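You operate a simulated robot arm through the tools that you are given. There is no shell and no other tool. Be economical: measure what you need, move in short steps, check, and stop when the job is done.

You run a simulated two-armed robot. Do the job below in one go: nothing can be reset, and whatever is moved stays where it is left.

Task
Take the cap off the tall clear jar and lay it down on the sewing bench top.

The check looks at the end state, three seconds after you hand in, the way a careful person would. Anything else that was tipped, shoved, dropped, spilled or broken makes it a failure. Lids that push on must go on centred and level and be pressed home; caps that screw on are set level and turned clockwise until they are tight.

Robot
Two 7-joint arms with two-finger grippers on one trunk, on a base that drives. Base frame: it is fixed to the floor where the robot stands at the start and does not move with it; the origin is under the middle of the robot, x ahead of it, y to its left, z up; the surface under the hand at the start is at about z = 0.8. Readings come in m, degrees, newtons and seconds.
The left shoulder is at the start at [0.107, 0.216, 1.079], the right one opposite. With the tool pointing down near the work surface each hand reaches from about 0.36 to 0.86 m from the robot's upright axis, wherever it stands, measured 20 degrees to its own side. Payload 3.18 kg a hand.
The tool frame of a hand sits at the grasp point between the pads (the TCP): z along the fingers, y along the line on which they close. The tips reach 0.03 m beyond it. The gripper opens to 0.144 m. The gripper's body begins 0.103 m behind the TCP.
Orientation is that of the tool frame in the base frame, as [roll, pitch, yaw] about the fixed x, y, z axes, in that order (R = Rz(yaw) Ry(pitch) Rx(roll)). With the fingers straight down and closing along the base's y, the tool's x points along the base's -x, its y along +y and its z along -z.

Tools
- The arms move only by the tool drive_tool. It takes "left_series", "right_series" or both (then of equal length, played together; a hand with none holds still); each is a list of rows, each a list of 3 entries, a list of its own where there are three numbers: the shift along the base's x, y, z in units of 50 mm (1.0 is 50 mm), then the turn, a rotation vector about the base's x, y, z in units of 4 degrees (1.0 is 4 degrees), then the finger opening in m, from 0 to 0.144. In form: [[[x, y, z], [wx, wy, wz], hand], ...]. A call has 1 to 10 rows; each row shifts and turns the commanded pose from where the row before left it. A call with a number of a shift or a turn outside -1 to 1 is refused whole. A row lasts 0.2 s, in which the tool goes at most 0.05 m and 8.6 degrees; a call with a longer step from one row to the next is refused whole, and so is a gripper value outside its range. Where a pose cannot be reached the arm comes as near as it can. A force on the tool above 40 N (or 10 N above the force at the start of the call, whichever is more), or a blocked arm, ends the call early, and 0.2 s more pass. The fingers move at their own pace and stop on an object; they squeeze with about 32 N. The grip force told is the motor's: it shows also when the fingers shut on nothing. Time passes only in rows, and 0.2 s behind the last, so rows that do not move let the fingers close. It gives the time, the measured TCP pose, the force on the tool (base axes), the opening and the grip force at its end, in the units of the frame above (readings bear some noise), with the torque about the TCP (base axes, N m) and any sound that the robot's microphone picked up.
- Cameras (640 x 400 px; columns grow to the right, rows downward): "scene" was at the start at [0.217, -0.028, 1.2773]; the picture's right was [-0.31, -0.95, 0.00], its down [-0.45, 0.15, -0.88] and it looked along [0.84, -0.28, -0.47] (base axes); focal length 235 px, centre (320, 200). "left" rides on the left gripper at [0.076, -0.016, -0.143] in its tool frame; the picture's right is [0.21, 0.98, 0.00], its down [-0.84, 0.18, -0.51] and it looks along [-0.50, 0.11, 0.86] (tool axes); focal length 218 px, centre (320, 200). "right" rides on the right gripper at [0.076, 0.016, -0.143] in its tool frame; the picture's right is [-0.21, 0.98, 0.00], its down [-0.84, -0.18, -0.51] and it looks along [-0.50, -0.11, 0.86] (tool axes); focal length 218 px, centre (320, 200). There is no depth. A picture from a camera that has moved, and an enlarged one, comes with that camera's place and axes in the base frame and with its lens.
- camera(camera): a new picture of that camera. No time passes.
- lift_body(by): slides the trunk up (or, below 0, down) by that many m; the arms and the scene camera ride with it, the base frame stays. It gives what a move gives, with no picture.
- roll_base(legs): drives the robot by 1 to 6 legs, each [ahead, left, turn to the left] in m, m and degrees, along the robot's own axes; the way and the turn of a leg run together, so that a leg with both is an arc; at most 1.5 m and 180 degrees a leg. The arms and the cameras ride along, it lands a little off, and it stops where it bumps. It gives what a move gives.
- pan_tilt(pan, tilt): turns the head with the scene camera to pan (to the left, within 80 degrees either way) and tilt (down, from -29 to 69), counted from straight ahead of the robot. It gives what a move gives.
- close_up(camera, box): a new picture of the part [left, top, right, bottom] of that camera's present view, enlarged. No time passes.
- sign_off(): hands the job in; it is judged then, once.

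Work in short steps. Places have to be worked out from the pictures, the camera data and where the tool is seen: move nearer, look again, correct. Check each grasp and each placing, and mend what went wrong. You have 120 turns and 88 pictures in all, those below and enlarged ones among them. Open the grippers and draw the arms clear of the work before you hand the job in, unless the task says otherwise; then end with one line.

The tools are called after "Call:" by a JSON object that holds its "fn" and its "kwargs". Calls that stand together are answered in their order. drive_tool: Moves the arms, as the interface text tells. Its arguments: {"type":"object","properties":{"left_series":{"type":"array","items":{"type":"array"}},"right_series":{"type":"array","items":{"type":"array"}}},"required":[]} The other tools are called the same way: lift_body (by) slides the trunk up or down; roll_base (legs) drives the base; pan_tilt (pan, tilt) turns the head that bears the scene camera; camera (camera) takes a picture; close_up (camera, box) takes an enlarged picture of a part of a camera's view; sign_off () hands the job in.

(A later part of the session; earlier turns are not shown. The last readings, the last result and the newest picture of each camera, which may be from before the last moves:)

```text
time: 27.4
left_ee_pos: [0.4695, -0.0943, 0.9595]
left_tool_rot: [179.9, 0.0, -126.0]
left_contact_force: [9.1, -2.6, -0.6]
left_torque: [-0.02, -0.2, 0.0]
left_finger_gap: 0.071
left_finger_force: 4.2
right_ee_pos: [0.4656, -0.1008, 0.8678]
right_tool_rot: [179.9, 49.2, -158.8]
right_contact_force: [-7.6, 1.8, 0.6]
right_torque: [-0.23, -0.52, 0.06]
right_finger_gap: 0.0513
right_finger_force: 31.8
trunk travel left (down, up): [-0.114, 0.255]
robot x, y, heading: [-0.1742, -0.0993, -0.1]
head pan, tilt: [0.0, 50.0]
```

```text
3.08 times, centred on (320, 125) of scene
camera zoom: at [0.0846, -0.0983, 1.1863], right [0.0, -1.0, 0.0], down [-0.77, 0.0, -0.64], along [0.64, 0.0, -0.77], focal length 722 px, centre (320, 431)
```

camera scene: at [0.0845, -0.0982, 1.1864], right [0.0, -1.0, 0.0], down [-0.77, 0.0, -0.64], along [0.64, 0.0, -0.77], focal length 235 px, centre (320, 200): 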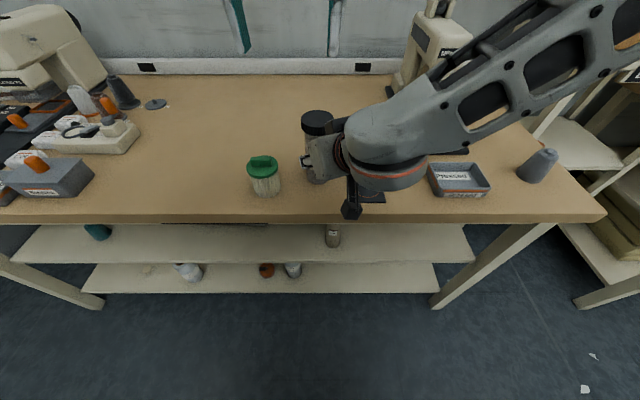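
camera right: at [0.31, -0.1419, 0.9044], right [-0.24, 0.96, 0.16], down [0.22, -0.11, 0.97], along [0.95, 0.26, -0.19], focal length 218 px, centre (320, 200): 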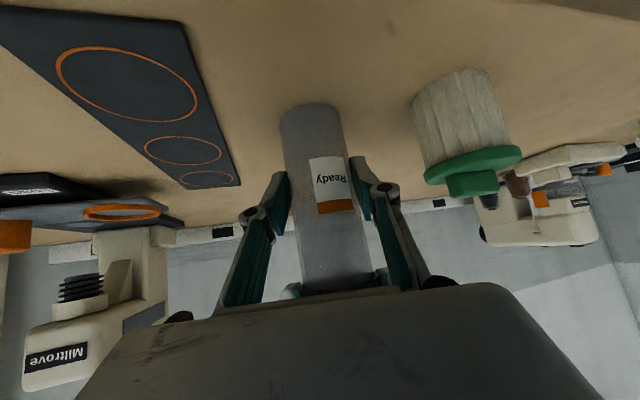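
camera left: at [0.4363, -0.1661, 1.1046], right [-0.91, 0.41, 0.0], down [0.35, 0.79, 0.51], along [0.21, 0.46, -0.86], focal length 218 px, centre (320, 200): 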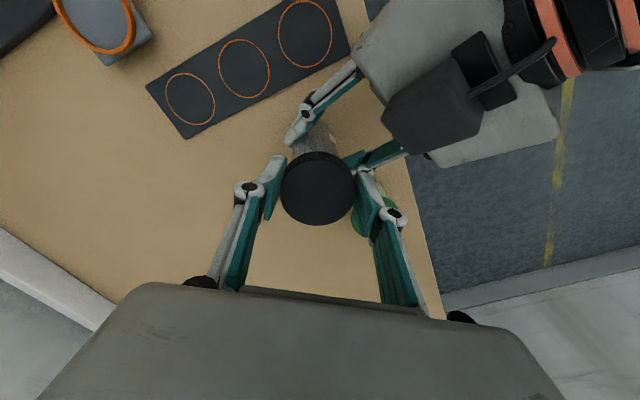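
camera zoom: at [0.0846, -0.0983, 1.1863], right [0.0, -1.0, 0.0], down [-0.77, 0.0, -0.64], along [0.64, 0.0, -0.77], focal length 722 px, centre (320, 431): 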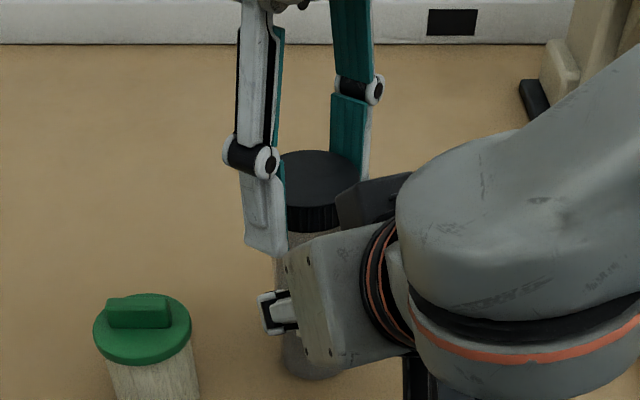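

A left finger is indeed against the right gripper's knuckle. With the fingers open I raise 9 mm (still overlapping the cap) and rotate back clockwise for a new bite.

Call:
{"fn": "drive_tool", "kwargs": {"left_series": [[[0, 0, 0.09], [0, 0, 0], 0.074], [[0, 0, 0.09], [0, 0, -1], 0.074], [[0, 0, 0], [0, 0, -1], 0.074], [[0, 0, 0], [0, 0, -1], 0.074], [[0, 0, 0], [0, 0, -1], 0.074], [[0, 0, 0], [0, 0, -1], 0.074], [[0, 0, 0], [0, 0, -1], 0.074], [[0, 0, 0], [0, 0, -1], 0.074], [[0, 0, 0], [0, 0, -1], 0.074], [[0, 0, 0], [0, 0, -1], 0.074]]}}

Call:
{"fn": "drive_tool", "kwargs": {"left_series": [[[0, 0, 0], [0, 0, -1], 0.074], [[0, 0, 0], [0, 0, -1], 0.074], [[0, 0, 0], [0, 0, -1], 0.074], [[0, 0, 0], [0, 0, -1], 0.074], [[0, 0, 0], [0, 0, -1], 0.074], [[0, 0, 0], [0, 0, 0], 0.074]]}}

Call:
{"fn": "close_up", "kwargs": {"camera": "left", "box": [200, 80, 440, 260]}}

Call:
{"fn": "close_up", "kwargs": {"camera": "scene", "box": [240, 60, 400, 190]}}

```text
time: 29.6
left_ee_pos: [0.4706, -0.0942, 0.969]
left_tool_rot: [-180.0, -0.1, -162.0]
left_contact_force: [-0.3, 0.0, -0.8]
left_torque: [-0.01, 0.03, 0.05]
left_finger_gap: 0.0741
left_finger_force: 0.1
right_ee_pos: [0.4644, -0.1001, 0.8685]
right_tool_rot: [-180.0, 49.2, -158.5]
right_contact_force: [0.0, -0.7, -0.5]
right_torque: [-0.03, 0.07, 0.0]
right_finger_gap: 0.0508
right_finger_force: 31.7
trunk travel left (down, up): [-0.114, 0.255]
robot x, y, heading: [-0.1791, -0.0984, -0.2]
head pan, tilt: [0.0, 50.0]
```

```text
time: 31.0
left_ee_pos: [0.4693, -0.0944, 0.9696]
left_tool_rot: [180.0, -0.1, 177.9]
left_contact_force: [-0.4, 1.0, -0.5]
left_torque: [-0.03, 0.0, -0.01]
left_finger_gap: 0.0743
left_finger_force: 0.0
right_ee_pos: [0.4658, -0.0989, 0.8678]
right_tool_rot: [180.0, 49.2, -158.5]
right_contact_force: [-0.1, -0.8, -0.5]
right_torque: [-0.06, 0.03, 0.02]
right_finger_gap: 0.051
right_finger_force: 32.0
trunk travel left (down, up): [-0.114, 0.255]
robot x, y, heading: [-0.1768, -0.095, -0.1]
head pan, tilt: [0.0, 50.0]
```

```text
2.22 times, centred on (320, 170) of left
camera zoom: at [0.3913, -0.1083, 1.1126], right [-0.17, 0.98, 0.0], down [0.85, 0.15, 0.51], along [0.5, 0.09, -0.86], focal length 485 px, centre (320, 267)
```

zoom: 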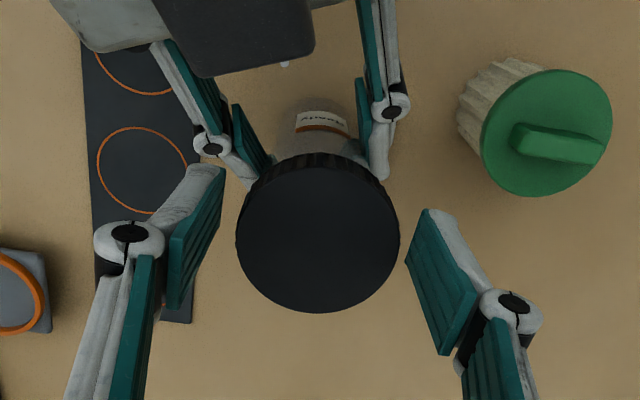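

```text
3.08 times, centred on (320, 125) of scene
camera zoom: at [0.0847, -0.0982, 1.1863], right [0.0, -1.0, 0.0], down [-0.77, 0.0, -0.64], along [0.64, 0.0, -0.77], focal length 722 px, centre (320, 431)
```

zoom: 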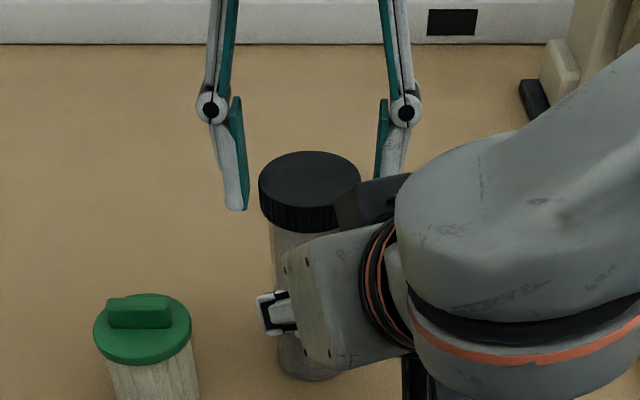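

Everything unloaded and the cap is centred under the left hand (0.468, -0.095). I grip again at the higher level and turn 32° while watching the forces.

Call:
{"fn": "drive_tool", "kwargs": {"left_series": [[[0, 0, 0], [0, 0, 0], 0.055], [[0, 0, 0], [0, 0, 0], 0.045], [[0, 0, 0], [0, 0, 1], 0.045], [[0, 0, 0], [0, 0, 1], 0.045], [[0, 0, 0], [0, 0, 1], 0.045], [[0, 0, 0], [0, 0, 1], 0.045], [[0, 0, 0], [0, 0, 1], 0.045], [[0, 0, 0], [0, 0, 1], 0.045], [[0, 0, 0], [0, 0, 1], 0.045], [[0, 0, 0], [0, 0, 1], 0.045]]}}

Call:
{"fn": "close_up", "kwargs": {"camera": "left", "box": [200, 80, 440, 260]}}

```text
time: 33.2
left_ee_pos: [0.4694, -0.0953, 0.97]
left_tool_rot: [-180.0, 0.0, -150.1]
left_contact_force: [5.1, -20.5, 3.6]
left_torque: [-1.24, 0.03, -0.15]
left_finger_gap: 0.0582
left_finger_force: 31.5
right_ee_pos: [0.4644, -0.099, 0.8678]
right_tool_rot: [-179.9, 49.3, -158.3]
right_contact_force: [-5.0, 19.9, -3.4]
right_torque: [-0.87, -0.5, 0.32]
right_finger_gap: 0.0512
right_finger_force: 32.0
trunk travel left (down, up): [-0.114, 0.255]
robot x, y, heading: [-0.1768, -0.0997, -0.4]
head pan, tilt: [0.0, 50.0]
```

```text
2.22 times, centred on (320, 170) of left
camera zoom: at [0.4097, -0.1477, 1.1134], right [-0.67, 0.74, 0.0], down [0.64, 0.58, 0.51], along [0.38, 0.34, -0.86], focal length 485 px, centre (320, 267)
```

zoom: 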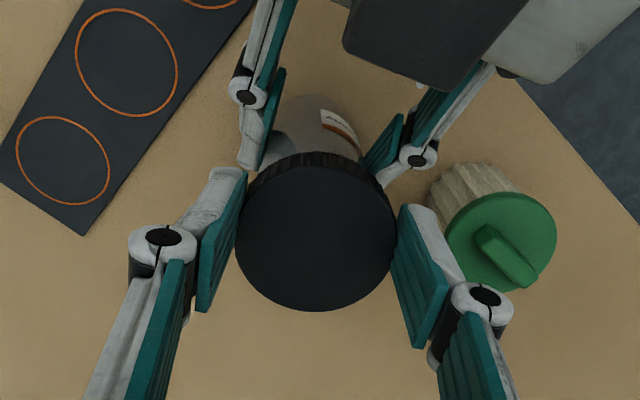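

No collision now; the load is mostly a sideways 20 N along -y, meaning the cap axis lies a bit further -y than my hand. I ease the left hand that way a few mm and continue turning.

Call:
{"fn": "drive_tool", "kwargs": {"left_series": [[[0.02, -0.06, 0.02], [0, 0, 0], 0.045], [[0, 0, 0], [0, 0, 1], 0.045]]}}

```text
time: 33.8
left_ee_pos: [0.4697, -0.096, 0.9708]
left_tool_rot: [-179.9, 0.0, -146.0]
left_contact_force: [4.1, -13.0, 2.6]
left_torque: [-1.0, 0.19, -0.09]
left_finger_gap: 0.0578
left_finger_force: 31.5
right_ee_pos: [0.4651, -0.1009, 0.8682]
right_tool_rot: [179.9, 49.2, -158.5]
right_contact_force: [-4.8, 11.6, -3.1]
right_torque: [-0.32, -0.68, 0.21]
right_finger_gap: 0.0512
right_finger_force: 31.9
trunk travel left (down, up): [-0.114, 0.255]
robot x, y, heading: [-0.1736, -0.0995, -0.4]
head pan, tilt: [0.0, 50.0]
```

That helped (20→13 N). Another 4 mm and more turning.

Call:
{"fn": "drive_tool", "kwargs": {"left_series": [[[0.03, -0.09, 0.02], [0, 0, 0], 0.045], [[0, 0, 0], [0, 0, 1], 0.045], [[0, 0, 0], [0, 0, 1], 0.045], [[0, 0, 0], [0, 0, 1], 0.045], [[0, 0, 0], [0, 0, 1], 0.045]]}}

Call:
{"fn": "close_up", "kwargs": {"camera": "left", "box": [200, 80, 440, 260]}}

Call:
{"fn": "camera", "kwargs": {"camera": "right"}}

```text
time: 35.0
left_ee_pos: [0.4733, -0.1014, 0.9716]
left_tool_rot: [179.8, -0.1, -129.9]
left_contact_force: [0.6, 10.8, -1.8]
left_torque: [0.94, -0.08, 0.04]
left_finger_gap: 0.0579
left_finger_force: 32.1
right_ee_pos: [0.4662, -0.1015, 0.8688]
right_tool_rot: [180.0, 49.2, -158.7]
right_contact_force: [-1.1, -11.5, -0.2]
right_torque: [0.2, 0.0, -0.15]
right_finger_gap: 0.0507
right_finger_force: 31.7
trunk travel left (down, up): [-0.114, 0.255]
robot x, y, heading: [-0.1751, -0.0991, -0.3]
head pan, tilt: [0.0, 50.0]
```

```text
2.22 times, centred on (320, 170) of left
camera zoom: at [0.4346, -0.1715, 1.1146], right [-0.88, 0.47, 0.0], down [0.4, 0.76, 0.51], along [0.24, 0.45, -0.86], focal length 485 px, centre (320, 267)
```

zoom: 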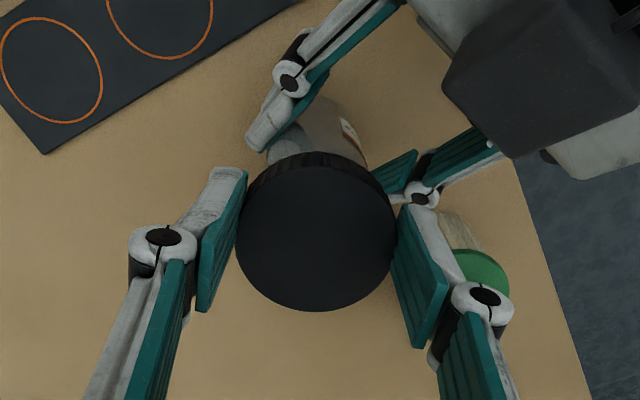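

```text
50 pictures are left
camera right: at [0.3109, -0.1427, 0.9042], right [-0.23, 0.96, 0.16], down [0.22, -0.11, 0.97], along [0.95, 0.26, -0.19], focal length 218 px, centre (320, 200)
```

right: 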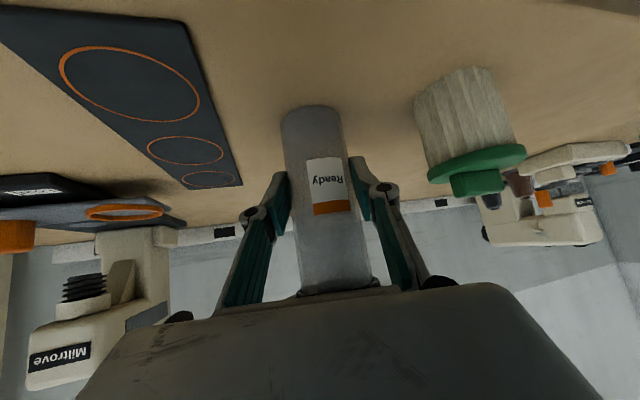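

Neutral is about y = -0.098. Total turned about 110°, and the label hasn't moved, so the jar is held. I open, rotate back 52° recentred, for the next bite.

Call:
{"fn": "drive_tool", "kwargs": {"left_series": [[[0, 0, 0], [0, 0, 0], 0.074], [[-0.02, 0.06, 0], [0, 0, -1], 0.074], [[0, 0, 0], [0, 0, -1], 0.074], [[0, 0, 0], [0, 0, -1], 0.074], [[0, 0, 0], [0, 0, -1], 0.074], [[0, 0, 0], [0, 0, -1], 0.074], [[0, 0, 0], [0, 0, -1], 0.074], [[0, 0, 0], [0, 0, -1], 0.074], [[0, 0, 0], [0, 0, -1], 0.074]]}}

Call:
{"fn": "drive_tool", "kwargs": {"left_series": [[[0, 0, 0], [0, 0, -1], 0.074], [[0, 0, 0], [0, 0, -1], 0.074], [[0, 0, 0], [0, 0, -1], 0.074], [[0, 0, 0], [0, 0, -1], 0.074], [[0, 0, 0], [0, 0, -1], 0.074], [[0, 0, 0], [0, 0, -1], 0.074], [[0, 0, 0], [0, 0, 0], 0.074]]}}

Call:
{"fn": "close_up", "kwargs": {"camera": "left", "box": [200, 80, 440, 260]}}

Call:
{"fn": "close_up", "kwargs": {"camera": "scene", "box": [240, 60, 400, 190]}}

```text
time: 37.0
left_ee_pos: [0.4708, -0.0986, 0.9712]
left_tool_rot: [180.0, 0.0, -162.1]
left_contact_force: [-0.5, 0.6, 0.6]
left_torque: [-0.01, 0.0, -0.06]
left_finger_gap: 0.0741
left_finger_force: 0.1
right_ee_pos: [0.4636, -0.1014, 0.8682]
right_tool_rot: [179.9, 49.1, -158.5]
right_contact_force: [0.2, -0.3, 1.2]
right_torque: [0.01, 0.05, 0.0]
right_finger_gap: 0.0504
right_finger_force: 32.2
trunk travel left (down, up): [-0.114, 0.255]
robot x, y, heading: [-0.1776, -0.0963, -0.1]
head pan, tilt: [0.0, 50.0]
```

```text
time: 38.6
left_ee_pos: [0.4705, -0.098, 0.9713]
left_tool_rot: [180.0, 0.0, 173.8]
left_contact_force: [1.5, 1.1, -0.6]
left_torque: [-0.01, 0.01, 0.02]
left_finger_gap: 0.0741
left_finger_force: 0.0
right_ee_pos: [0.4653, -0.0995, 0.8679]
right_tool_rot: [179.9, 49.2, -158.5]
right_contact_force: [0.1, 0.5, -0.2]
right_torque: [-0.03, -0.01, 0.0]
right_finger_gap: 0.0507
right_finger_force: 32.2
trunk travel left (down, up): [-0.114, 0.255]
robot x, y, heading: [-0.1773, -0.0995, 0.0]
head pan, tilt: [0.0, 50.0]
```

```text
2.22 times, centred on (320, 170) of left
camera zoom: at [0.3909, -0.1074, 1.1149], right [-0.1, 0.99, 0.0], down [0.86, 0.09, 0.51], along [0.5, 0.05, -0.86], focal length 485 px, centre (320, 267)
```

zoom: 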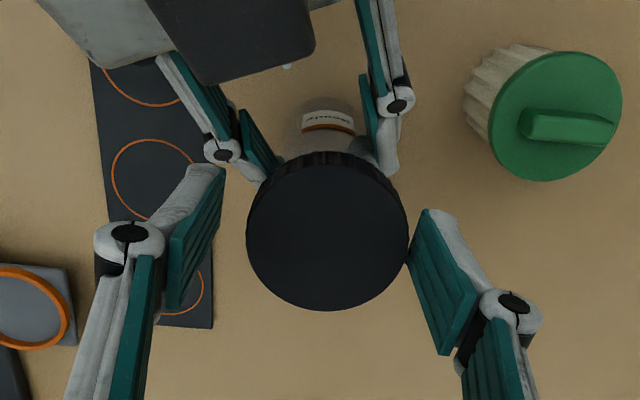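

```text
3.08 times, centred on (320, 125) of scene
camera zoom: at [0.0847, -0.0982, 1.1863], right [0.0, -1.0, 0.0], down [-0.77, 0.0, -0.64], along [0.64, 0.0, -0.77], focal length 722 px, centre (320, 431)
```

zoom: 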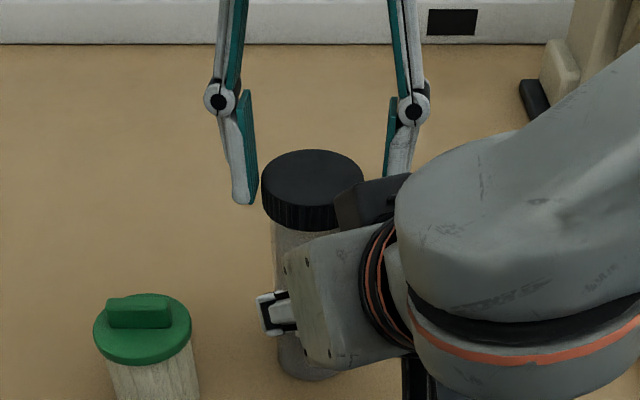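

The cap sits about 2 mm to +y and 3 mm to -x of the hand centre. I trim that, grip, and turn 32° again.

Call:
{"fn": "drive_tool", "kwargs": {"left_series": [[[-0.05, 0.03, 0], [0, 0, 0], 0.074], [[0, 0, 0], [0, 0, 0], 0.055], [[0, 0, 0], [0, 0, 0], 0.045], [[0, 0, 0], [0, 0, 0], 0.045]]}}

Call:
{"fn": "drive_tool", "kwargs": {"left_series": [[[0, 0, 0], [0, 0, 1], 0.045], [[0, 0, 0], [0, 0, 1], 0.045], [[0, 0, 0], [0, 0, 1], 0.045], [[0, 0, 0], [0, 0, 1], 0.045], [[0, 0, 0], [0, 0, 1], 0.045], [[0, 0, 0], [0, 0, 1], 0.045], [[0, 0, 0], [0, 0, 1], 0.045], [[0, 0, 0], [0, 0, 1], 0.045]]}}

```text
time: 39.6
left_ee_pos: [0.4689, -0.0966, 0.9697]
left_tool_rot: [179.9, 0.1, 174.1]
left_contact_force: [3.5, 11.0, 1.8]
left_torque: [0.79, -0.05, 0.12]
left_finger_gap: 0.0585
left_finger_force: 32.1
right_ee_pos: [0.4649, -0.1008, 0.867]
right_tool_rot: [-180.0, 49.1, -158.6]
right_contact_force: [-3.6, -11.1, -1.1]
right_torque: [0.4, -0.29, -0.14]
right_finger_gap: 0.0504
right_finger_force: 31.6
trunk travel left (down, up): [-0.114, 0.255]
robot x, y, heading: [-0.1775, -0.0983, -0.4]
head pan, tilt: [0.0, 50.0]
```

```text
time: 41.4
left_ee_pos: [0.4684, -0.0981, 0.9706]
left_tool_rot: [-179.9, 0.0, -153.9]
left_contact_force: [1.5, -12.2, 5.1]
left_torque: [-0.86, -0.34, -0.11]
left_finger_gap: 0.0581
left_finger_force: 32.0
right_ee_pos: [0.4628, -0.0992, 0.8678]
right_tool_rot: [179.9, 49.2, -158.4]
right_contact_force: [-1.3, 12.1, -4.9]
right_torque: [-0.44, 0.17, 0.2]
right_finger_gap: 0.0507
right_finger_force: 32.0
trunk travel left (down, up): [-0.114, 0.255]
robot x, y, heading: [-0.1758, -0.0993, 0.2]
head pan, tilt: [0.0, 50.0]
```

Loads stay modest (12 N). I trim slightly in -y and turn 20° more.

Call:
{"fn": "drive_tool", "kwargs": {"left_series": [[[0.03, -0.05, 0.02], [0, 0, 1], 0.045], [[0, -0.03, 0], [0, 0, 1], 0.045], [[0, 0, 0], [0, 0, 1], 0.045], [[0, 0, 0], [0, 0, 1], 0.045], [[0, 0, 0], [0, 0, 1], 0.045]]}}

Call:
{"fn": "close_up", "kwargs": {"camera": "scene", "box": [240, 60, 400, 190]}}

```text
time: 42.6
left_ee_pos: [0.4708, -0.1015, 0.9727]
left_tool_rot: [-179.9, 0.0, -134.0]
left_contact_force: [6.0, -8.8, -2.6]
left_torque: [-0.91, -0.09, -0.07]
left_finger_gap: 0.0578
left_finger_force: 31.9
right_ee_pos: [0.4639, -0.0995, 0.8685]
right_tool_rot: [179.9, 49.3, -158.5]
right_contact_force: [-5.9, 9.0, 1.6]
right_torque: [0.06, -0.59, 0.13]
right_finger_gap: 0.0507
right_finger_force: 32.0
trunk travel left (down, up): [-0.114, 0.255]
robot x, y, heading: [-0.1758, -0.0997, -0.2]
head pan, tilt: [0.0, 50.0]
```

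```text
3.08 times, centred on (320, 125) of scene
camera zoom: at [0.0847, -0.0982, 1.1863], right [0.0, -1.0, 0.0], down [-0.77, 0.0, -0.64], along [0.64, 0.0, -0.77], focal length 722 px, centre (320, 431)
```

zoom: 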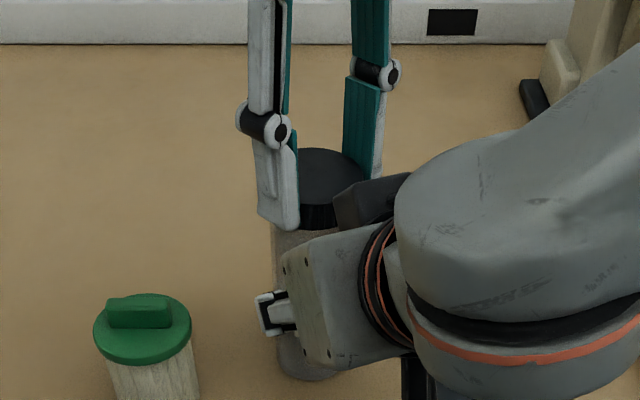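

The cap has visibly risen a couple of mm between views, so it is unscrewing (about 160° so far). I repeat the ratchet: open, back 52°, re-grip, turn.

Call:
{"fn": "drive_tool", "kwargs": {"left_series": [[[0, 0, 0], [0, 0, 0], 0.074], [[0, 0, 0], [0, 0, -1], 0.074], [[-0.01, 0.07, 0], [0, 0, -1], 0.074], [[0, 0, 0], [0, 0, -1], 0.074], [[0, 0, 0], [0, 0, -1], 0.074], [[0, 0, 0], [0, 0, -1], 0.074], [[0, 0, 0], [0, 0, -1], 0.074], [[0, 0, 0], [0, 0, -1], 0.074], [[0, 0, 0], [0, 0, -1], 0.074], [[0, 0, 0], [0, 0, -1], 0.074]]}}

Call:
{"fn": "drive_tool", "kwargs": {"left_series": [[[0, 0, 0], [0, 0, -1], 0.074], [[0, 0, 0], [0, 0, -1], 0.074], [[0, 0, 0], [0, 0, -1], 0.074], [[0, 0, 0], [0, 0, -1], 0.074], [[0, 0, 0], [0, 0, 0], 0.055], [[0, 0, 0], [0, 0, 0], 0.045], [[0, 0, 0], [0, 0, 0], 0.045]]}}

Call:
{"fn": "drive_tool", "kwargs": {"left_series": [[[0, -0.012, 0.002], [0, 0, 1], 0.045], [[0, -0.012, 0.002], [0, 0, 1], 0.045], [[0, -0.012, 0.002], [0, 0, 1], 0.045], [[0, -0.012, 0.002], [0, 0, 1], 0.045], [[0, -0.012, 0.002], [0, 0, 1], 0.045], [[0, -0.012, 0.002], [0, 0, 1], 0.045], [[0, -0.012, 0.002], [0, 0, 1], 0.045], [[0, -0.012, 0.002], [0, 0, 1], 0.045], [[0, -0.012, 0.002], [0, 0, 1], 0.045], [[0, -0.012, 0.002], [0, 0, 1], 0.045]]}}

Call:
{"fn": "close_up", "kwargs": {"camera": "left", "box": [200, 80, 440, 260]}}

```text
time: 44.8
left_ee_pos: [0.4689, -0.0977, 0.9725]
left_tool_rot: [-180.0, 0.0, -170.2]
left_contact_force: [-0.7, 0.3, -0.3]
left_torque: [0.02, 0.0, 0.0]
left_finger_gap: 0.074
left_finger_force: 0.1
right_ee_pos: [0.4648, -0.0999, 0.8678]
right_tool_rot: [179.9, 49.2, -158.6]
right_contact_force: [0.0, 0.0, -0.1]
right_torque: [-0.01, 0.0, 0.0]
right_finger_gap: 0.0509
right_finger_force: 31.9
trunk travel left (down, up): [-0.114, 0.255]
robot x, y, heading: [-0.1736, -0.0991, -0.1]
head pan, tilt: [0.0, 50.0]
```

```text
time: 46.4
left_ee_pos: [0.4709, -0.097, 0.9715]
left_tool_rot: [179.9, 0.2, 174.1]
left_contact_force: [1.7, 14.4, 3.9]
left_torque: [0.99, 0.07, 0.14]
left_finger_gap: 0.0583
left_finger_force: 32.0
right_ee_pos: [0.4654, -0.1016, 0.8676]
right_tool_rot: [179.9, 49.2, -158.7]
right_contact_force: [-2.7, -13.7, -1.9]
right_torque: [0.39, -0.22, -0.19]
right_finger_gap: 0.0509
right_finger_force: 31.8
trunk travel left (down, up): [-0.114, 0.255]
robot x, y, heading: [-0.1736, -0.0953, -0.2]
head pan, tilt: [0.0, 50.0]
```

```text
time: 48.6
left_ee_pos: [0.4707, -0.1029, 0.9728]
left_tool_rot: [180.0, 0.1, -145.9]
left_contact_force: [8.2, 17.1, 3.8]
left_torque: [0.72, -0.65, 0.04]
left_finger_gap: 0.0579
left_finger_force: 31.7
right_ee_pos: [0.4636, -0.1006, 0.8673]
right_tool_rot: [179.9, 49.2, -158.5]
right_contact_force: [-8.9, -16.2, -5.1]
right_torque: [1.08, -0.08, -0.14]
right_finger_gap: 0.0513
right_finger_force: 32.6
trunk travel left (down, up): [-0.114, 0.255]
robot x, y, heading: [-0.1763, -0.0993, 0.0]
head pan, tilt: [0.0, 50.0]
```

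```text
2.22 times, centred on (320, 170) of left
camera zoom: at [0.4147, -0.1604, 1.1168], right [-0.72, 0.69, 0.0], down [0.6, 0.62, 0.51], along [0.35, 0.37, -0.86], focal length 485 px, centre (320, 267)
```

zoom: 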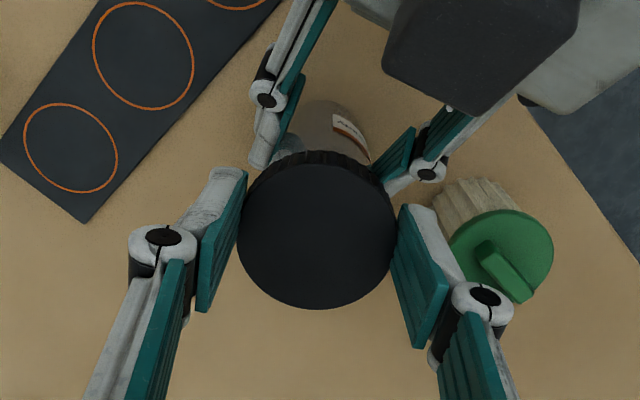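

About 200° so far. I relax the sideways load and try a small 4 mm lift to see whether the thread is released.

Call:
{"fn": "drive_tool", "kwargs": {"left_series": [[[-0.03, 0.07, 0], [0, 0, 1], 0.045], [[0, 0, 0.04], [0, 0, 0], 0.045], [[0, 0, 0.04], [0, 0, 0], 0.045]]}}

```text
time: 49.4
left_ee_pos: [0.4679, -0.1015, 0.9768]
left_tool_rot: [179.9, -0.1, -142.1]
left_contact_force: [11.5, -2.4, -6.1]
left_torque: [-0.19, -0.72, -0.1]
left_finger_gap: 0.0582
left_finger_force: 32.1
right_ee_pos: [0.4651, -0.0986, 0.8698]
right_tool_rot: [179.9, 49.4, -158.3]
right_contact_force: [-10.7, 0.7, 5.5]
right_torque: [0.04, -0.44, 0.07]
right_finger_gap: 0.051
right_finger_force: 31.9
trunk travel left (down, up): [-0.114, 0.255]
robot x, y, heading: [-0.1733, -0.1009, 0.0]
head pan, tilt: [0.0, 50.0]
```

The hand rose 4 mm with only 6 N down-pull. I lift a little more and see.

Call:
{"fn": "drive_tool", "kwargs": {"left_series": [[[0.02, 0, 0.06], [0, 0, 0.5], 0.045], [[0, 0, 0.06], [0, 0, 0.5], 0.045], [[0, 0, 0], [0, 0, 0], 0.045]]}}

Call:
{"fn": "close_up", "kwargs": {"camera": "scene", "box": [240, 60, 400, 190]}}

```text
time: 50.2
left_ee_pos: [0.4673, -0.1005, 0.9826]
left_tool_rot: [179.7, -0.2, -138.1]
left_contact_force: [-1.6, -2.5, -22.5]
left_torque: [-0.49, 0.4, -0.04]
left_finger_gap: 0.0581
left_finger_force: 32.2
right_ee_pos: [0.4664, -0.0997, 0.8696]
right_tool_rot: [179.8, 49.5, -158.6]
right_contact_force: [0.2, 3.5, 20.4]
right_torque: [-0.02, -0.31, 0.03]
right_finger_gap: 0.051
right_finger_force: 31.4
trunk travel left (down, up): [-0.114, 0.255]
robot x, y, heading: [-0.1722, -0.0978, -0.0]
head pan, tilt: [0.0, 50.0]
```

```text
3.08 times, centred on (320, 125) of scene
camera zoom: at [0.0847, -0.0982, 1.1863], right [0.0, -1.0, 0.0], down [-0.77, 0.0, -0.64], along [0.64, 0.0, -0.77], focal length 722 px, centre (320, 431)
```

zoom: 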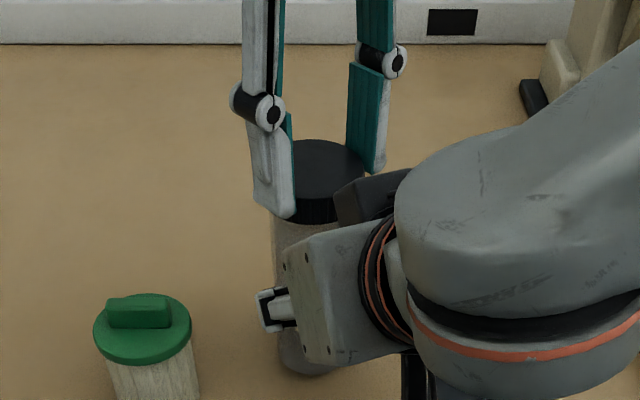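

Still threaded (22 N tension, and the jar lifted a few mm). I lower back down to reseat it, then keep ratcheting.

Call:
{"fn": "drive_tool", "kwargs": {"left_series": [[[0, 0, -0.06], [0, 0, 0], 0.045], [[0, 0, -0.06], [0, 0, 0], 0.045], [[0, 0, -0.04], [0, 0, 0], 0.045], [[0, 0, 0], [0, 0, 0], 0.045]]}}

Call:
{"fn": "close_up", "kwargs": {"camera": "scene", "box": [240, 60, 400, 190]}}

```text
time: 51.2
left_ee_pos: [0.4694, -0.0997, 0.9762]
left_tool_rot: [-179.9, 0.0, -138.0]
left_contact_force: [-11.2, -6.2, 10.1]
left_torque: [-0.4, 0.8, 0.04]
left_finger_gap: 0.0584
left_finger_force: 32.3
right_ee_pos: [0.4635, -0.1013, 0.866]
right_tool_rot: [-180.0, 48.9, -158.6]
right_contact_force: [10.8, 5.8, -10.6]
right_torque: [-0.31, 0.52, 0.01]
right_finger_gap: 0.0508
right_finger_force: 32.3
trunk travel left (down, up): [-0.114, 0.255]
robot x, y, heading: [-0.1797, -0.0983, -0.2]
head pan, tilt: [0.0, 50.0]
```

```text
3.08 times, centred on (320, 125) of scene
camera zoom: at [0.0847, -0.0982, 1.1863], right [0.0, -1.0, 0.0], down [-0.77, 0.0, -0.64], along [0.64, 0.0, -0.77], focal length 722 px, centre (320, 431)
```

zoom: 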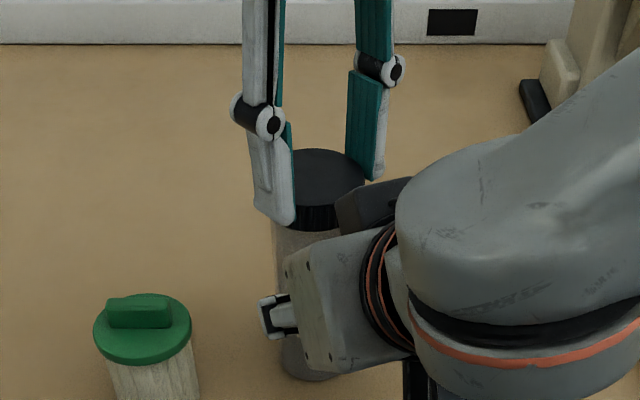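

Reseated. Next bite: open, back off 52°, recentre, re-grip, turn 52° without extra drift.

Call:
{"fn": "drive_tool", "kwargs": {"left_series": [[[0, 0, 0], [0, 0, 0], 0.074], [[0, 0, 0], [0, 0, -1], 0.074], [[0, 0.07, -0.06], [0, 0, -1], 0.074], [[0, 0, 0], [0, 0, -1], 0.074], [[0, 0, 0], [0, 0, -1], 0.074], [[0, 0, 0], [0, 0, -1], 0.074], [[0, 0, 0], [0, 0, -1], 0.074], [[0, 0, 0], [0, 0, -1], 0.074], [[0, 0, 0], [0, 0, -1], 0.074], [[0, 0, 0], [0, 0, -1], 0.074]]}}

Call:
{"fn": "drive_tool", "kwargs": {"left_series": [[[0, 0, 0], [0, 0, -1], 0.074], [[0, 0, 0], [0, 0, -1], 0.074], [[0, 0, 0], [0, 0, -1], 0.074], [[0, 0, 0], [0, 0, 0], 0.055], [[0, 0, 0], [0, 0, 0], 0.045], [[0, 0, 0], [0, 0, 0], 0.045]]}}

Call:
{"fn": "drive_tool", "kwargs": {"left_series": [[[0, 0, 0.002], [0, 0, 1], 0.045], [[0, 0, 0.002], [0, 0, 1], 0.045], [[0, 0, 0.002], [0, 0, 1], 0.045], [[0, 0, 0.002], [0, 0, 1], 0.045], [[0, 0, 0.002], [0, 0, 1], 0.045], [[0, 0, 0.002], [0, 0, 1], 0.045], [[0, 0, 0.002], [0, 0, 1], 0.045], [[0, 0, 0.002], [0, 0, 1], 0.045], [[0, 0, 0.002], [0, 0, 1], 0.045], [[0, 0, 0.002], [0, 0, 1], 0.045]]}}

```text
time: 53.4
left_ee_pos: [0.4692, -0.0971, 0.9732]
left_tool_rot: [-180.0, 0.0, -174.2]
left_contact_force: [-0.5, -0.3, -0.2]
left_torque: [0.01, -0.01, -0.04]
left_finger_gap: 0.0744
left_finger_force: 0.1
right_ee_pos: [0.4654, -0.0999, 0.8688]
right_tool_rot: [179.8, 49.3, -158.5]
right_contact_force: [-0.5, 0.6, -1.5]
right_torque: [0.0, 0.03, -0.01]
right_finger_gap: 0.0508
right_finger_force: 32.2
trunk travel left (down, up): [-0.114, 0.255]
robot x, y, heading: [-0.1769, -0.0951, -0.1]
head pan, tilt: [0.0, 50.0]
```

```text
time: 54.8
left_ee_pos: [0.4703, -0.096, 0.9726]
left_tool_rot: [179.9, -0.1, 174.1]
left_contact_force: [1.0, 9.7, 1.8]
left_torque: [0.64, 0.13, 0.06]
left_finger_gap: 0.058
left_finger_force: 32.3
right_ee_pos: [0.4651, -0.1013, 0.8679]
right_tool_rot: [-180.0, 49.2, -158.8]
right_contact_force: [-0.6, -9.8, -2.8]
right_torque: [0.37, -0.18, -0.11]
right_finger_gap: 0.0511
right_finger_force: 32.4
trunk travel left (down, up): [-0.114, 0.255]
robot x, y, heading: [-0.1753, -0.0957, -0.2]
head pan, tilt: [0.0, 50.0]
```

```text
time: 57.0
left_ee_pos: [0.4688, -0.097, 0.9724]
left_tool_rot: [180.0, 0.0, -146.0]
left_contact_force: [-0.6, -8.0, 0.4]
left_torque: [-0.32, 0.02, -0.16]
left_finger_gap: 0.0581
left_finger_force: 32.1
right_ee_pos: [0.4646, -0.1012, 0.8685]
right_tool_rot: [180.0, 49.1, -158.4]
right_contact_force: [-0.3, 8.8, -2.2]
right_torque: [-0.62, 0.05, 0.21]
right_finger_gap: 0.051
right_finger_force: 31.8
trunk travel left (down, up): [-0.114, 0.255]
robot x, y, heading: [-0.1765, -0.0989, 0.0]
head pan, tilt: [0.0, 50.0]
```

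Forces are benign. Continue 16° more and then another full bite (open, back 56°, re-grip, turn).

Call:
{"fn": "drive_tool", "kwargs": {"left_series": [[[0, 0, 0], [0, 0, 1], 0.045], [[0, 0, 0], [0, 0, 1], 0.045], [[0, 0, 0], [0, 0, 1], 0.045], [[0, 0, 0], [0, 0, 1], 0.045], [[0, 0, 0], [0, 0, 0], 0.074], [[0, 0, 0], [0, 0, 0], 0.074], [[0, 0, 0.02], [0, 0, -1], 0.074], [[0, 0, 0], [0, 0, -1], 0.074], [[0, 0, 0], [0, 0, -1], 0.074], [[0, 0, 0], [0, 0, -1], 0.074]]}}

Call:
{"fn": "drive_tool", "kwargs": {"left_series": [[[0, 0, 0], [0, 0, -1], 0.074], [[0, 0, 0], [0, 0, -1], 0.074], [[0, 0, 0], [0, 0, -1], 0.074], [[0, 0, 0], [0, 0, -1], 0.074], [[0, 0, 0], [0, 0, -1], 0.074], [[0, 0, 0], [0, 0, -1], 0.074], [[0, 0, 0], [0, 0, -1], 0.074], [[0, 0, 0], [0, 0, -1], 0.074], [[0, 0, 0], [0, 0, -1], 0.074], [[0, 0, 0], [0, 0, -1], 0.074]]}}

Call:
{"fn": "close_up", "kwargs": {"camera": "scene", "box": [240, 60, 400, 190]}}

Call:
{"fn": "close_up", "kwargs": {"camera": "left", "box": [200, 80, 440, 260]}}

```text
time: 59.2
left_ee_pos: [0.4692, -0.0961, 0.9743]
left_tool_rot: [179.9, 0.1, -146.1]
left_contact_force: [0.5, -0.5, 0.5]
left_torque: [0.0, 0.04, 0.01]
left_finger_gap: 0.0739
left_finger_force: 0.1
right_ee_pos: [0.4654, -0.1003, 0.869]
right_tool_rot: [179.9, 49.2, -158.6]
right_contact_force: [0.8, 0.1, -0.7]
right_torque: [0.01, 0.05, -0.02]
right_finger_gap: 0.0507
right_finger_force: 32.2
trunk travel left (down, up): [-0.114, 0.255]
robot x, y, heading: [-0.1759, -0.0991, -0.1]
head pan, tilt: [0.0, 50.0]
```

```text
time: 61.4
left_ee_pos: [0.4688, -0.096, 0.974]
left_tool_rot: [180.0, 0.0, 174.0]
left_contact_force: [0.6, 0.1, -0.2]
left_torque: [0.02, 0.01, 0.01]
left_finger_gap: 0.0742
left_finger_force: 0.1
right_ee_pos: [0.4647, -0.1004, 0.8695]
right_tool_rot: [179.9, 49.2, -158.7]
right_contact_force: [-0.5, -0.5, -1.2]
right_torque: [-0.03, 0.02, -0.01]
right_finger_gap: 0.0505
right_finger_force: 31.9
trunk travel left (down, up): [-0.114, 0.255]
robot x, y, heading: [-0.1763, -0.102, -0.1]
head pan, tilt: [0.0, 50.0]
```

```text
3.08 times, centred on (320, 125) of scene
camera zoom: at [0.0847, -0.0982, 1.1863], right [0.0, -1.0, 0.0], down [-0.77, 0.0, -0.64], along [0.64, 0.0, -0.77], focal length 722 px, centre (320, 431)
```

zoom: 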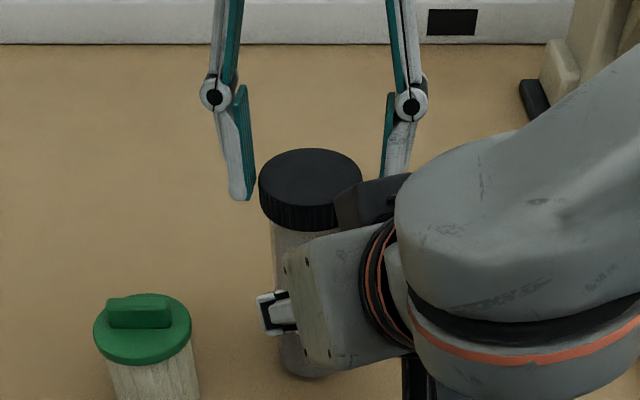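

```text
2.22 times, centred on (320, 170) of left
camera zoom: at [0.3898, -0.1058, 1.118], right [-0.1, 0.99, 0.0], down [0.86, 0.09, 0.51], along [0.5, 0.05, -0.86], focal length 485 px, centre (320, 267)
```

zoom: 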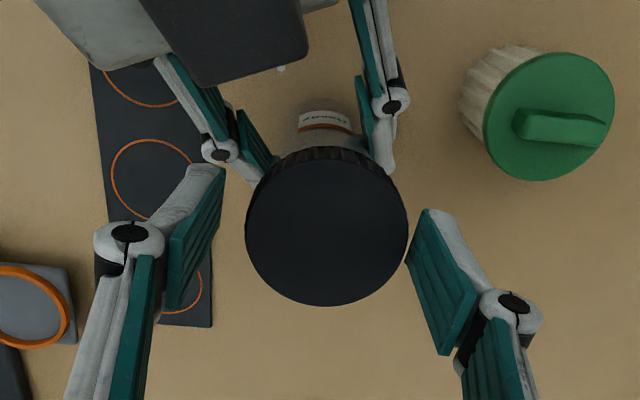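

Cap keeps rising (about 3 mm now, ~265° turned) and the label hasn't moved. I trim +2 mm in y, grip and turn again.

Call:
{"fn": "drive_tool", "kwargs": {"left_series": [[[0, 0.05, 0], [0, 0, 0], 0.074], [[0, 0, 0], [0, 0, 0], 0.055], [[0, 0, 0], [0, 0, 0], 0.045], [[0, 0, 0], [0, 0, 0], 0.045], [[0, 0, 0.002], [0, 0, 1], 0.045], [[0, 0, 0.002], [0, 0, 1], 0.045], [[0, 0, 0.002], [0, 0, 1], 0.045], [[0, 0, 0.002], [0, 0, 1], 0.045], [[0, 0, 0.002], [0, 0, 1], 0.045], [[0, 0, 0.002], [0, 0, 1], 0.045]]}}

Call:
{"fn": "drive_tool", "kwargs": {"left_series": [[[0, -0.02, 0.002], [0, 0, 1], 0.045], [[0, -0.02, 0.002], [0, 0, 1], 0.045], [[0, -0.02, 0.002], [0, 0, 1], 0.045], [[0, -0.02, 0.002], [0, 0, 1], 0.045], [[0, 0, 0.002], [0, 0, 1], 0.045], [[0, 0, 0.002], [0, 0, 1], 0.045], [[0, 0, 0.002], [0, 0, 1], 0.045], [[0, 0, 0], [0, 0, 0], 0.045]]}}

```text
time: 63.6
left_ee_pos: [0.4686, -0.0947, 0.9742]
left_tool_rot: [-180.0, 0.0, -162.0]
left_contact_force: [0.7, -4.0, -0.3]
left_torque: [-0.1, -0.02, -0.06]
left_finger_gap: 0.0587
left_finger_force: 32.2
right_ee_pos: [0.4653, -0.0997, 0.8675]
right_tool_rot: [180.0, 49.1, -158.4]
right_contact_force: [-1.3, 3.2, -2.0]
right_torque: [-0.29, -0.06, 0.1]
right_finger_gap: 0.0507
right_finger_force: 31.4
trunk travel left (down, up): [-0.114, 0.255]
robot x, y, heading: [-0.1737, -0.0983, -0.2]
head pan, tilt: [0.0, 50.0]
```

```text
time: 65.4
left_ee_pos: [0.4691, -0.0991, 0.9763]
left_tool_rot: [180.0, 0.0, -133.9]
left_contact_force: [11.1, -0.9, -0.9]
left_torque: [-0.02, -0.21, -0.17]
left_finger_gap: 0.0584
left_finger_force: 32.0
right_ee_pos: [0.4638, -0.1002, 0.8689]
right_tool_rot: [180.0, 49.1, -158.5]
right_contact_force: [-9.9, 0.6, 0.1]
right_torque: [-0.06, -0.81, 0.17]
right_finger_gap: 0.0509
right_finger_force: 32.3
trunk travel left (down, up): [-0.114, 0.255]
robot x, y, heading: [-0.1753, -0.1001, -0.2]
head pan, tilt: [0.0, 50.0]
```

About 317°, still a little thread torque. Another bite.

Call:
{"fn": "drive_tool", "kwargs": {"left_series": [[[0, 0, 0], [0, 0, 0], 0.074], [[0, 0, 0], [0, 0, 0], 0.074], [[0, 0.05, 0], [0, 0, -1], 0.074], [[0, 0.05, 0], [0, 0, -1], 0.074], [[0, 0, 0], [0, 0, -1], 0.074], [[0, 0, 0], [0, 0, -1], 0.074], [[0, 0, 0], [0, 0, -1], 0.074], [[0, 0, 0], [0, 0, -1], 0.074], [[0, 0, 0], [0, 0, -1], 0.074], [[0, 0, 0], [0, 0, -1], 0.074]]}}

Call:
{"fn": "drive_tool", "kwargs": {"left_series": [[[0, 0, 0], [0, 0, -1], 0.074], [[0, 0, 0], [0, 0, -1], 0.074], [[0, 0, 0], [0, 0, -1], 0.074], [[0, 0, 0], [0, 0, -1], 0.074], [[0, 0, 0], [0, 0, -1], 0.074], [[0, 0, -0.02], [0, 0, 0], 0.055], [[0, 0, 0], [0, 0, 0], 0.045], [[0, 0, 0], [0, 0, 0], 0.045]]}}

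Call:
{"fn": "drive_tool", "kwargs": {"left_series": [[[0, -0.008, 0.002], [0, 0, 1], 0.045], [[0, -0.008, 0.002], [0, 0, 1], 0.045], [[0, -0.008, 0.002], [0, 0, 1], 0.045], [[0, -0.008, 0.002], [0, 0, 1], 0.045], [[0, -0.008, 0.002], [0, 0, 1], 0.045], [[0, -0.008, 0.002], [0, 0, 1], 0.045], [[0, -0.008, 0.002], [0, 0, 1], 0.045], [[0, -0.008, 0.002], [0, 0, 1], 0.045], [[0, -0.008, 0.002], [0, 0, 1], 0.045], [[0, -0.008, 0.002], [0, 0, 1], 0.045]]}}

```text
time: 67.6
left_ee_pos: [0.4697, -0.0935, 0.9747]
left_tool_rot: [-180.0, 0.0, -166.1]
left_contact_force: [-0.1, 0.7, -0.5]
left_torque: [-0.02, 0.02, -0.01]
left_finger_gap: 0.0742
left_finger_force: 0.0
right_ee_pos: [0.4646, -0.1004, 0.868]
right_tool_rot: [179.9, 49.2, -158.5]
right_contact_force: [-0.4, 0.0, -1.2]
right_torque: [0.0, 0.03, -0.01]
right_finger_gap: 0.0506
right_finger_force: 31.8
trunk travel left (down, up): [-0.114, 0.255]
robot x, y, heading: [-0.1743, -0.0985, -0.0]
head pan, tilt: [0.0, 50.0]
```

```text
time: 69.4
left_ee_pos: [0.4682, -0.0935, 0.9743]
left_tool_rot: [179.9, 0.0, 174.0]
left_contact_force: [-1.3, -3.2, 6.7]
left_torque: [0.03, 0.04, 0.02]
left_finger_gap: 0.0587
left_finger_force: 31.8
right_ee_pos: [0.4641, -0.1005, 0.8671]
right_tool_rot: [-179.9, 49.1, -158.5]
right_contact_force: [1.1, 2.2, -7.2]
right_torque: [-0.33, 0.16, 0.01]
right_finger_gap: 0.0508
right_finger_force: 31.3
trunk travel left (down, up): [-0.114, 0.255]
robot x, y, heading: [-0.1782, -0.0973, -0.2]
head pan, tilt: [0.0, 50.0]
```

```text
time: 71.6
left_ee_pos: [0.4691, -0.0967, 0.975]
left_tool_rot: [-180.0, 0.0, -146.0]
left_contact_force: [-2.4, -6.2, 7.5]
left_torque: [-0.29, -0.01, -0.14]
left_finger_gap: 0.0584
left_finger_force: 32.0
right_ee_pos: [0.4635, -0.1007, 0.8691]
right_tool_rot: [179.8, 49.2, -158.5]
right_contact_force: [2.2, 5.4, -8.6]
right_torque: [-0.3, 0.27, 0.13]
right_finger_gap: 0.0507
right_finger_force: 31.8
trunk travel left (down, up): [-0.114, 0.255]
robot x, y, heading: [-0.1769, -0.0975, 0.2]
head pan, tilt: [0.0, 50.0]
```

About 357°. Turn 16° more while lifting gently to test release.

Call:
{"fn": "drive_tool", "kwargs": {"left_series": [[[0, 0, 0.02], [0, 0, 1], 0.045], [[0, 0, 0.02], [0, 0, 1], 0.045], [[0, 0, 0.02], [0, 0, 1], 0.045], [[0, 0, 0.04], [0, 0, 1], 0.045], [[0, 0, 0.04], [0, 0, 0], 0.045], [[0, 0, 0.04], [0, 0, 0], 0.045], [[0, 0, 0], [0, 0, 0], 0.045]]}}

Call:
{"fn": "close_up", "kwargs": {"camera": "scene", "box": [240, 60, 400, 190]}}

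```text
time: 73.2
left_ee_pos: [0.4686, -0.0961, 0.9848]
left_tool_rot: [-180.0, 0.0, -130.0]
left_contact_force: [7.9, -6.8, -6.1]
left_torque: [-0.2, -0.2, -0.04]
left_finger_gap: 0.0581
left_finger_force: 32.1
right_ee_pos: [0.465, -0.101, 0.868]
right_tool_rot: [179.9, 49.1, -158.5]
right_contact_force: [-8.2, 7.3, 5.1]
right_torque: [-0.63, -0.79, 0.08]
right_finger_gap: 0.0511
right_finger_force: 31.8
trunk travel left (down, up): [-0.114, 0.255]
robot x, y, heading: [-0.1769, -0.0999, -0.1]
head pan, tilt: [0.0, 50.0]
```

```text
3.08 times, centred on (320, 125) of scene
camera zoom: at [0.0847, -0.0982, 1.1863], right [0.0, -1.0, 0.0], down [-0.77, 0.0, -0.64], along [0.64, 0.0, -0.77], focal length 722 px, centre (320, 431)
```

zoom: 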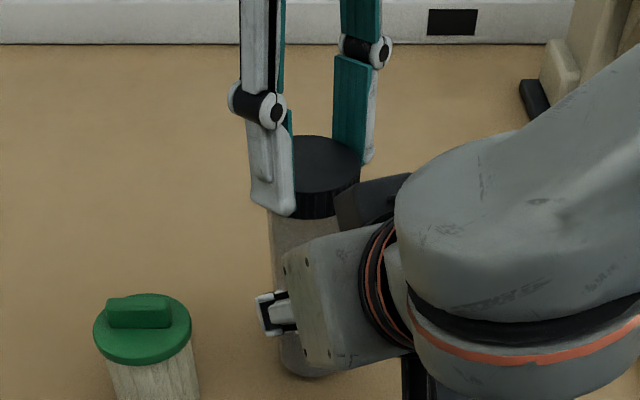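

The cap rose with the hand (its rim moved up ~10 mm in view) while the jar's base stayed. I lift more, in small steps.

Call:
{"fn": "drive_tool", "kwargs": {"left_series": [[[0, 0, 0.06], [0, 0, 0], 0.045], [[0, 0, 0.06], [0, 0, 0], 0.045], [[0, 0, 0], [0, 0, 0], 0.045]]}}

Call:
{"fn": "close_up", "kwargs": {"camera": "scene", "box": [240, 60, 400, 190]}}

```text
time: 74.0
left_ee_pos: [0.468, -0.0964, 0.9899]
left_tool_rot: [-180.0, 0.1, -130.0]
left_contact_force: [7.1, -7.1, -4.7]
left_torque: [-0.2, -0.18, -0.06]
left_finger_gap: 0.0583
left_finger_force: 31.8
right_ee_pos: [0.4642, -0.1001, 0.8669]
right_tool_rot: [179.8, 49.2, -158.5]
right_contact_force: [-7.1, 7.5, 3.6]
right_torque: [-0.63, -0.75, 0.11]
right_finger_gap: 0.0515
right_finger_force: 31.8
trunk travel left (down, up): [-0.114, 0.255]
robot x, y, heading: [-0.1735, -0.1008, -0.3]
head pan, tilt: [0.0, 50.0]
```

```text
3.08 times, centred on (320, 125) of scene
camera zoom: at [0.0847, -0.0982, 1.1863], right [0.0, -1.0, 0.0], down [-0.77, 0.0, -0.64], along [0.64, 0.0, -0.77], focal length 722 px, centre (320, 431)
```

zoom: 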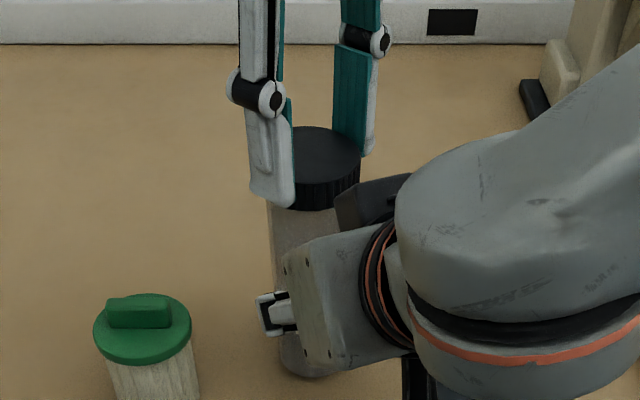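

Cap slides up with light friction only. Ease the sideways load and lift on until free.

Call:
{"fn": "drive_tool", "kwargs": {"left_series": [[[0.03, -0.03, 0.1], [0, 0, 0], 0.045], [[0, 0, 0.15], [0, 0, 0], 0.045], [[0, 0, 0.2], [0, 0, 0], 0.045], [[0, 0, 0.2], [0, 0, 0], 0.045], [[0, 0, 0], [0, 0, 0], 0.045]]}}

Call:
{"fn": "close_up", "kwargs": {"camera": "scene", "box": [240, 30, 420, 190]}}

```text
time: 75.2
left_ee_pos: [0.4697, -0.0973, 1.024]
left_tool_rot: [179.9, 0.0, -130.1]
left_contact_force: [0.0, -0.7, 0.0]
left_torque: [0.0, 0.02, 0.02]
left_finger_gap: 0.0579
left_finger_force: 30.9
right_ee_pos: [0.4648, -0.0997, 0.8689]
right_tool_rot: [179.8, 49.2, -158.6]
right_contact_force: [-0.7, 0.3, -0.6]
right_torque: [-0.03, 0.04, 0.0]
right_finger_gap: 0.051
right_finger_force: 31.8
trunk travel left (down, up): [-0.114, 0.255]
robot x, y, heading: [-0.1757, -0.0972, 0.0]
head pan, tilt: [0.0, 50.0]
```

```text
2.50 times, centred on (330, 110) of scene
camera zoom: at [0.0849, -0.0982, 1.1862], right [0.0, -1.0, 0.0], down [-0.77, 0.0, -0.64], along [0.64, 0.0, -0.77], focal length 586 px, centre (295, 425)
```

zoom: 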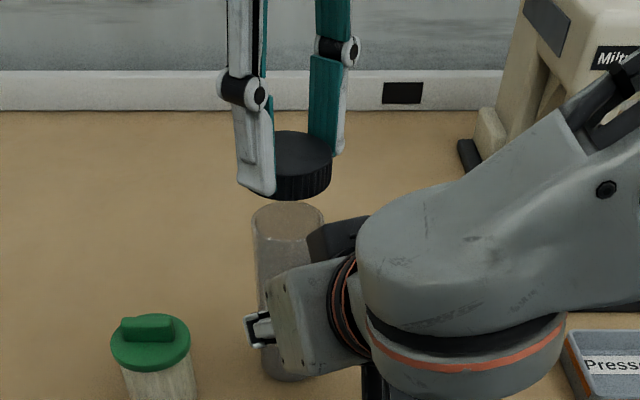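

The cap is off and the jar stands. Clear bench lies to the left around (0.52, 0.15); I carry the cap there at this height, turning the wrist back to a comfortable angle.

Call:
{"fn": "drive_tool", "kwargs": {"left_series": [[[0, 0.5, 0.1], [0, 0, -1], 0.045], [[0, 0.5, 0], [0, 0, -1], 0.045], [[0.1, 0.5, 0], [0, 0, -1], 0.045], [[0.1, 0.5, 0], [0, 0, -1], 0.045], [[0.1, 0.5, 0], [0, 0, -1], 0.045], [[0.1, 0.5, 0], [0, 0, -1], 0.045], [[0.1, 0.5, 0], [0, 0, -1], 0.045], [[0.1, 0.5, 0], [0, 0, -1], 0.045], [[0.1, 0.5, -0.2], [0, 0, -1], 0.045], [[0, 0.3, -0.2], [0, 0, -1], 0.045]]}}

Call:
{"fn": "camera", "kwargs": {"camera": "scene"}}

Call:
{"fn": "camera", "kwargs": {"camera": "left"}}

```text
time: 77.4
left_ee_pos: [0.5037, 0.1422, 1.0079]
left_tool_rot: [180.0, 0.0, -170.1]
left_contact_force: [0.2, -0.3, -0.3]
left_torque: [0.01, 0.0, 0.04]
left_finger_gap: 0.0582
left_finger_force: 32.4
right_ee_pos: [0.4637, -0.0994, 0.8688]
right_tool_rot: [179.8, 49.2, -158.5]
right_contact_force: [-0.6, 0.5, -2.1]
right_torque: [-0.03, 0.02, 0.01]
right_finger_gap: 0.0506
right_finger_force: 31.8
trunk travel left (down, up): [-0.114, 0.255]
robot x, y, heading: [-0.1749, -0.0987, -0.0]
head pan, tilt: [0.0, 50.0]
```

```text
38 pictures are left
camera scene: at [0.0847, -0.098, 1.1863], right [0.0, -1.0, 0.0], down [-0.77, 0.0, -0.64], along [0.64, 0.0, -0.77], focal length 235 px, centre (320, 200)
```

scene: 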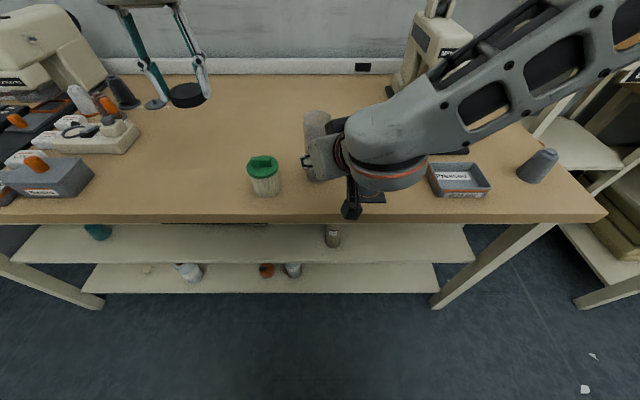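

```text
37 pictures are left
camera left: at [0.4297, 0.1115, 1.151], right [-0.37, 0.93, 0.0], down [0.8, 0.32, 0.51], along [0.47, 0.19, -0.86], focal length 218 px, centre (320, 200)
```

left: 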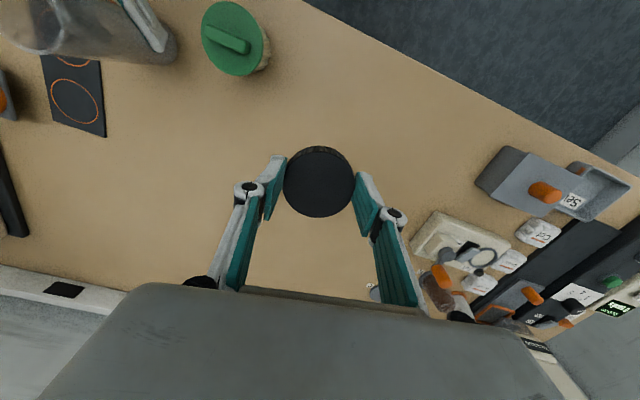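

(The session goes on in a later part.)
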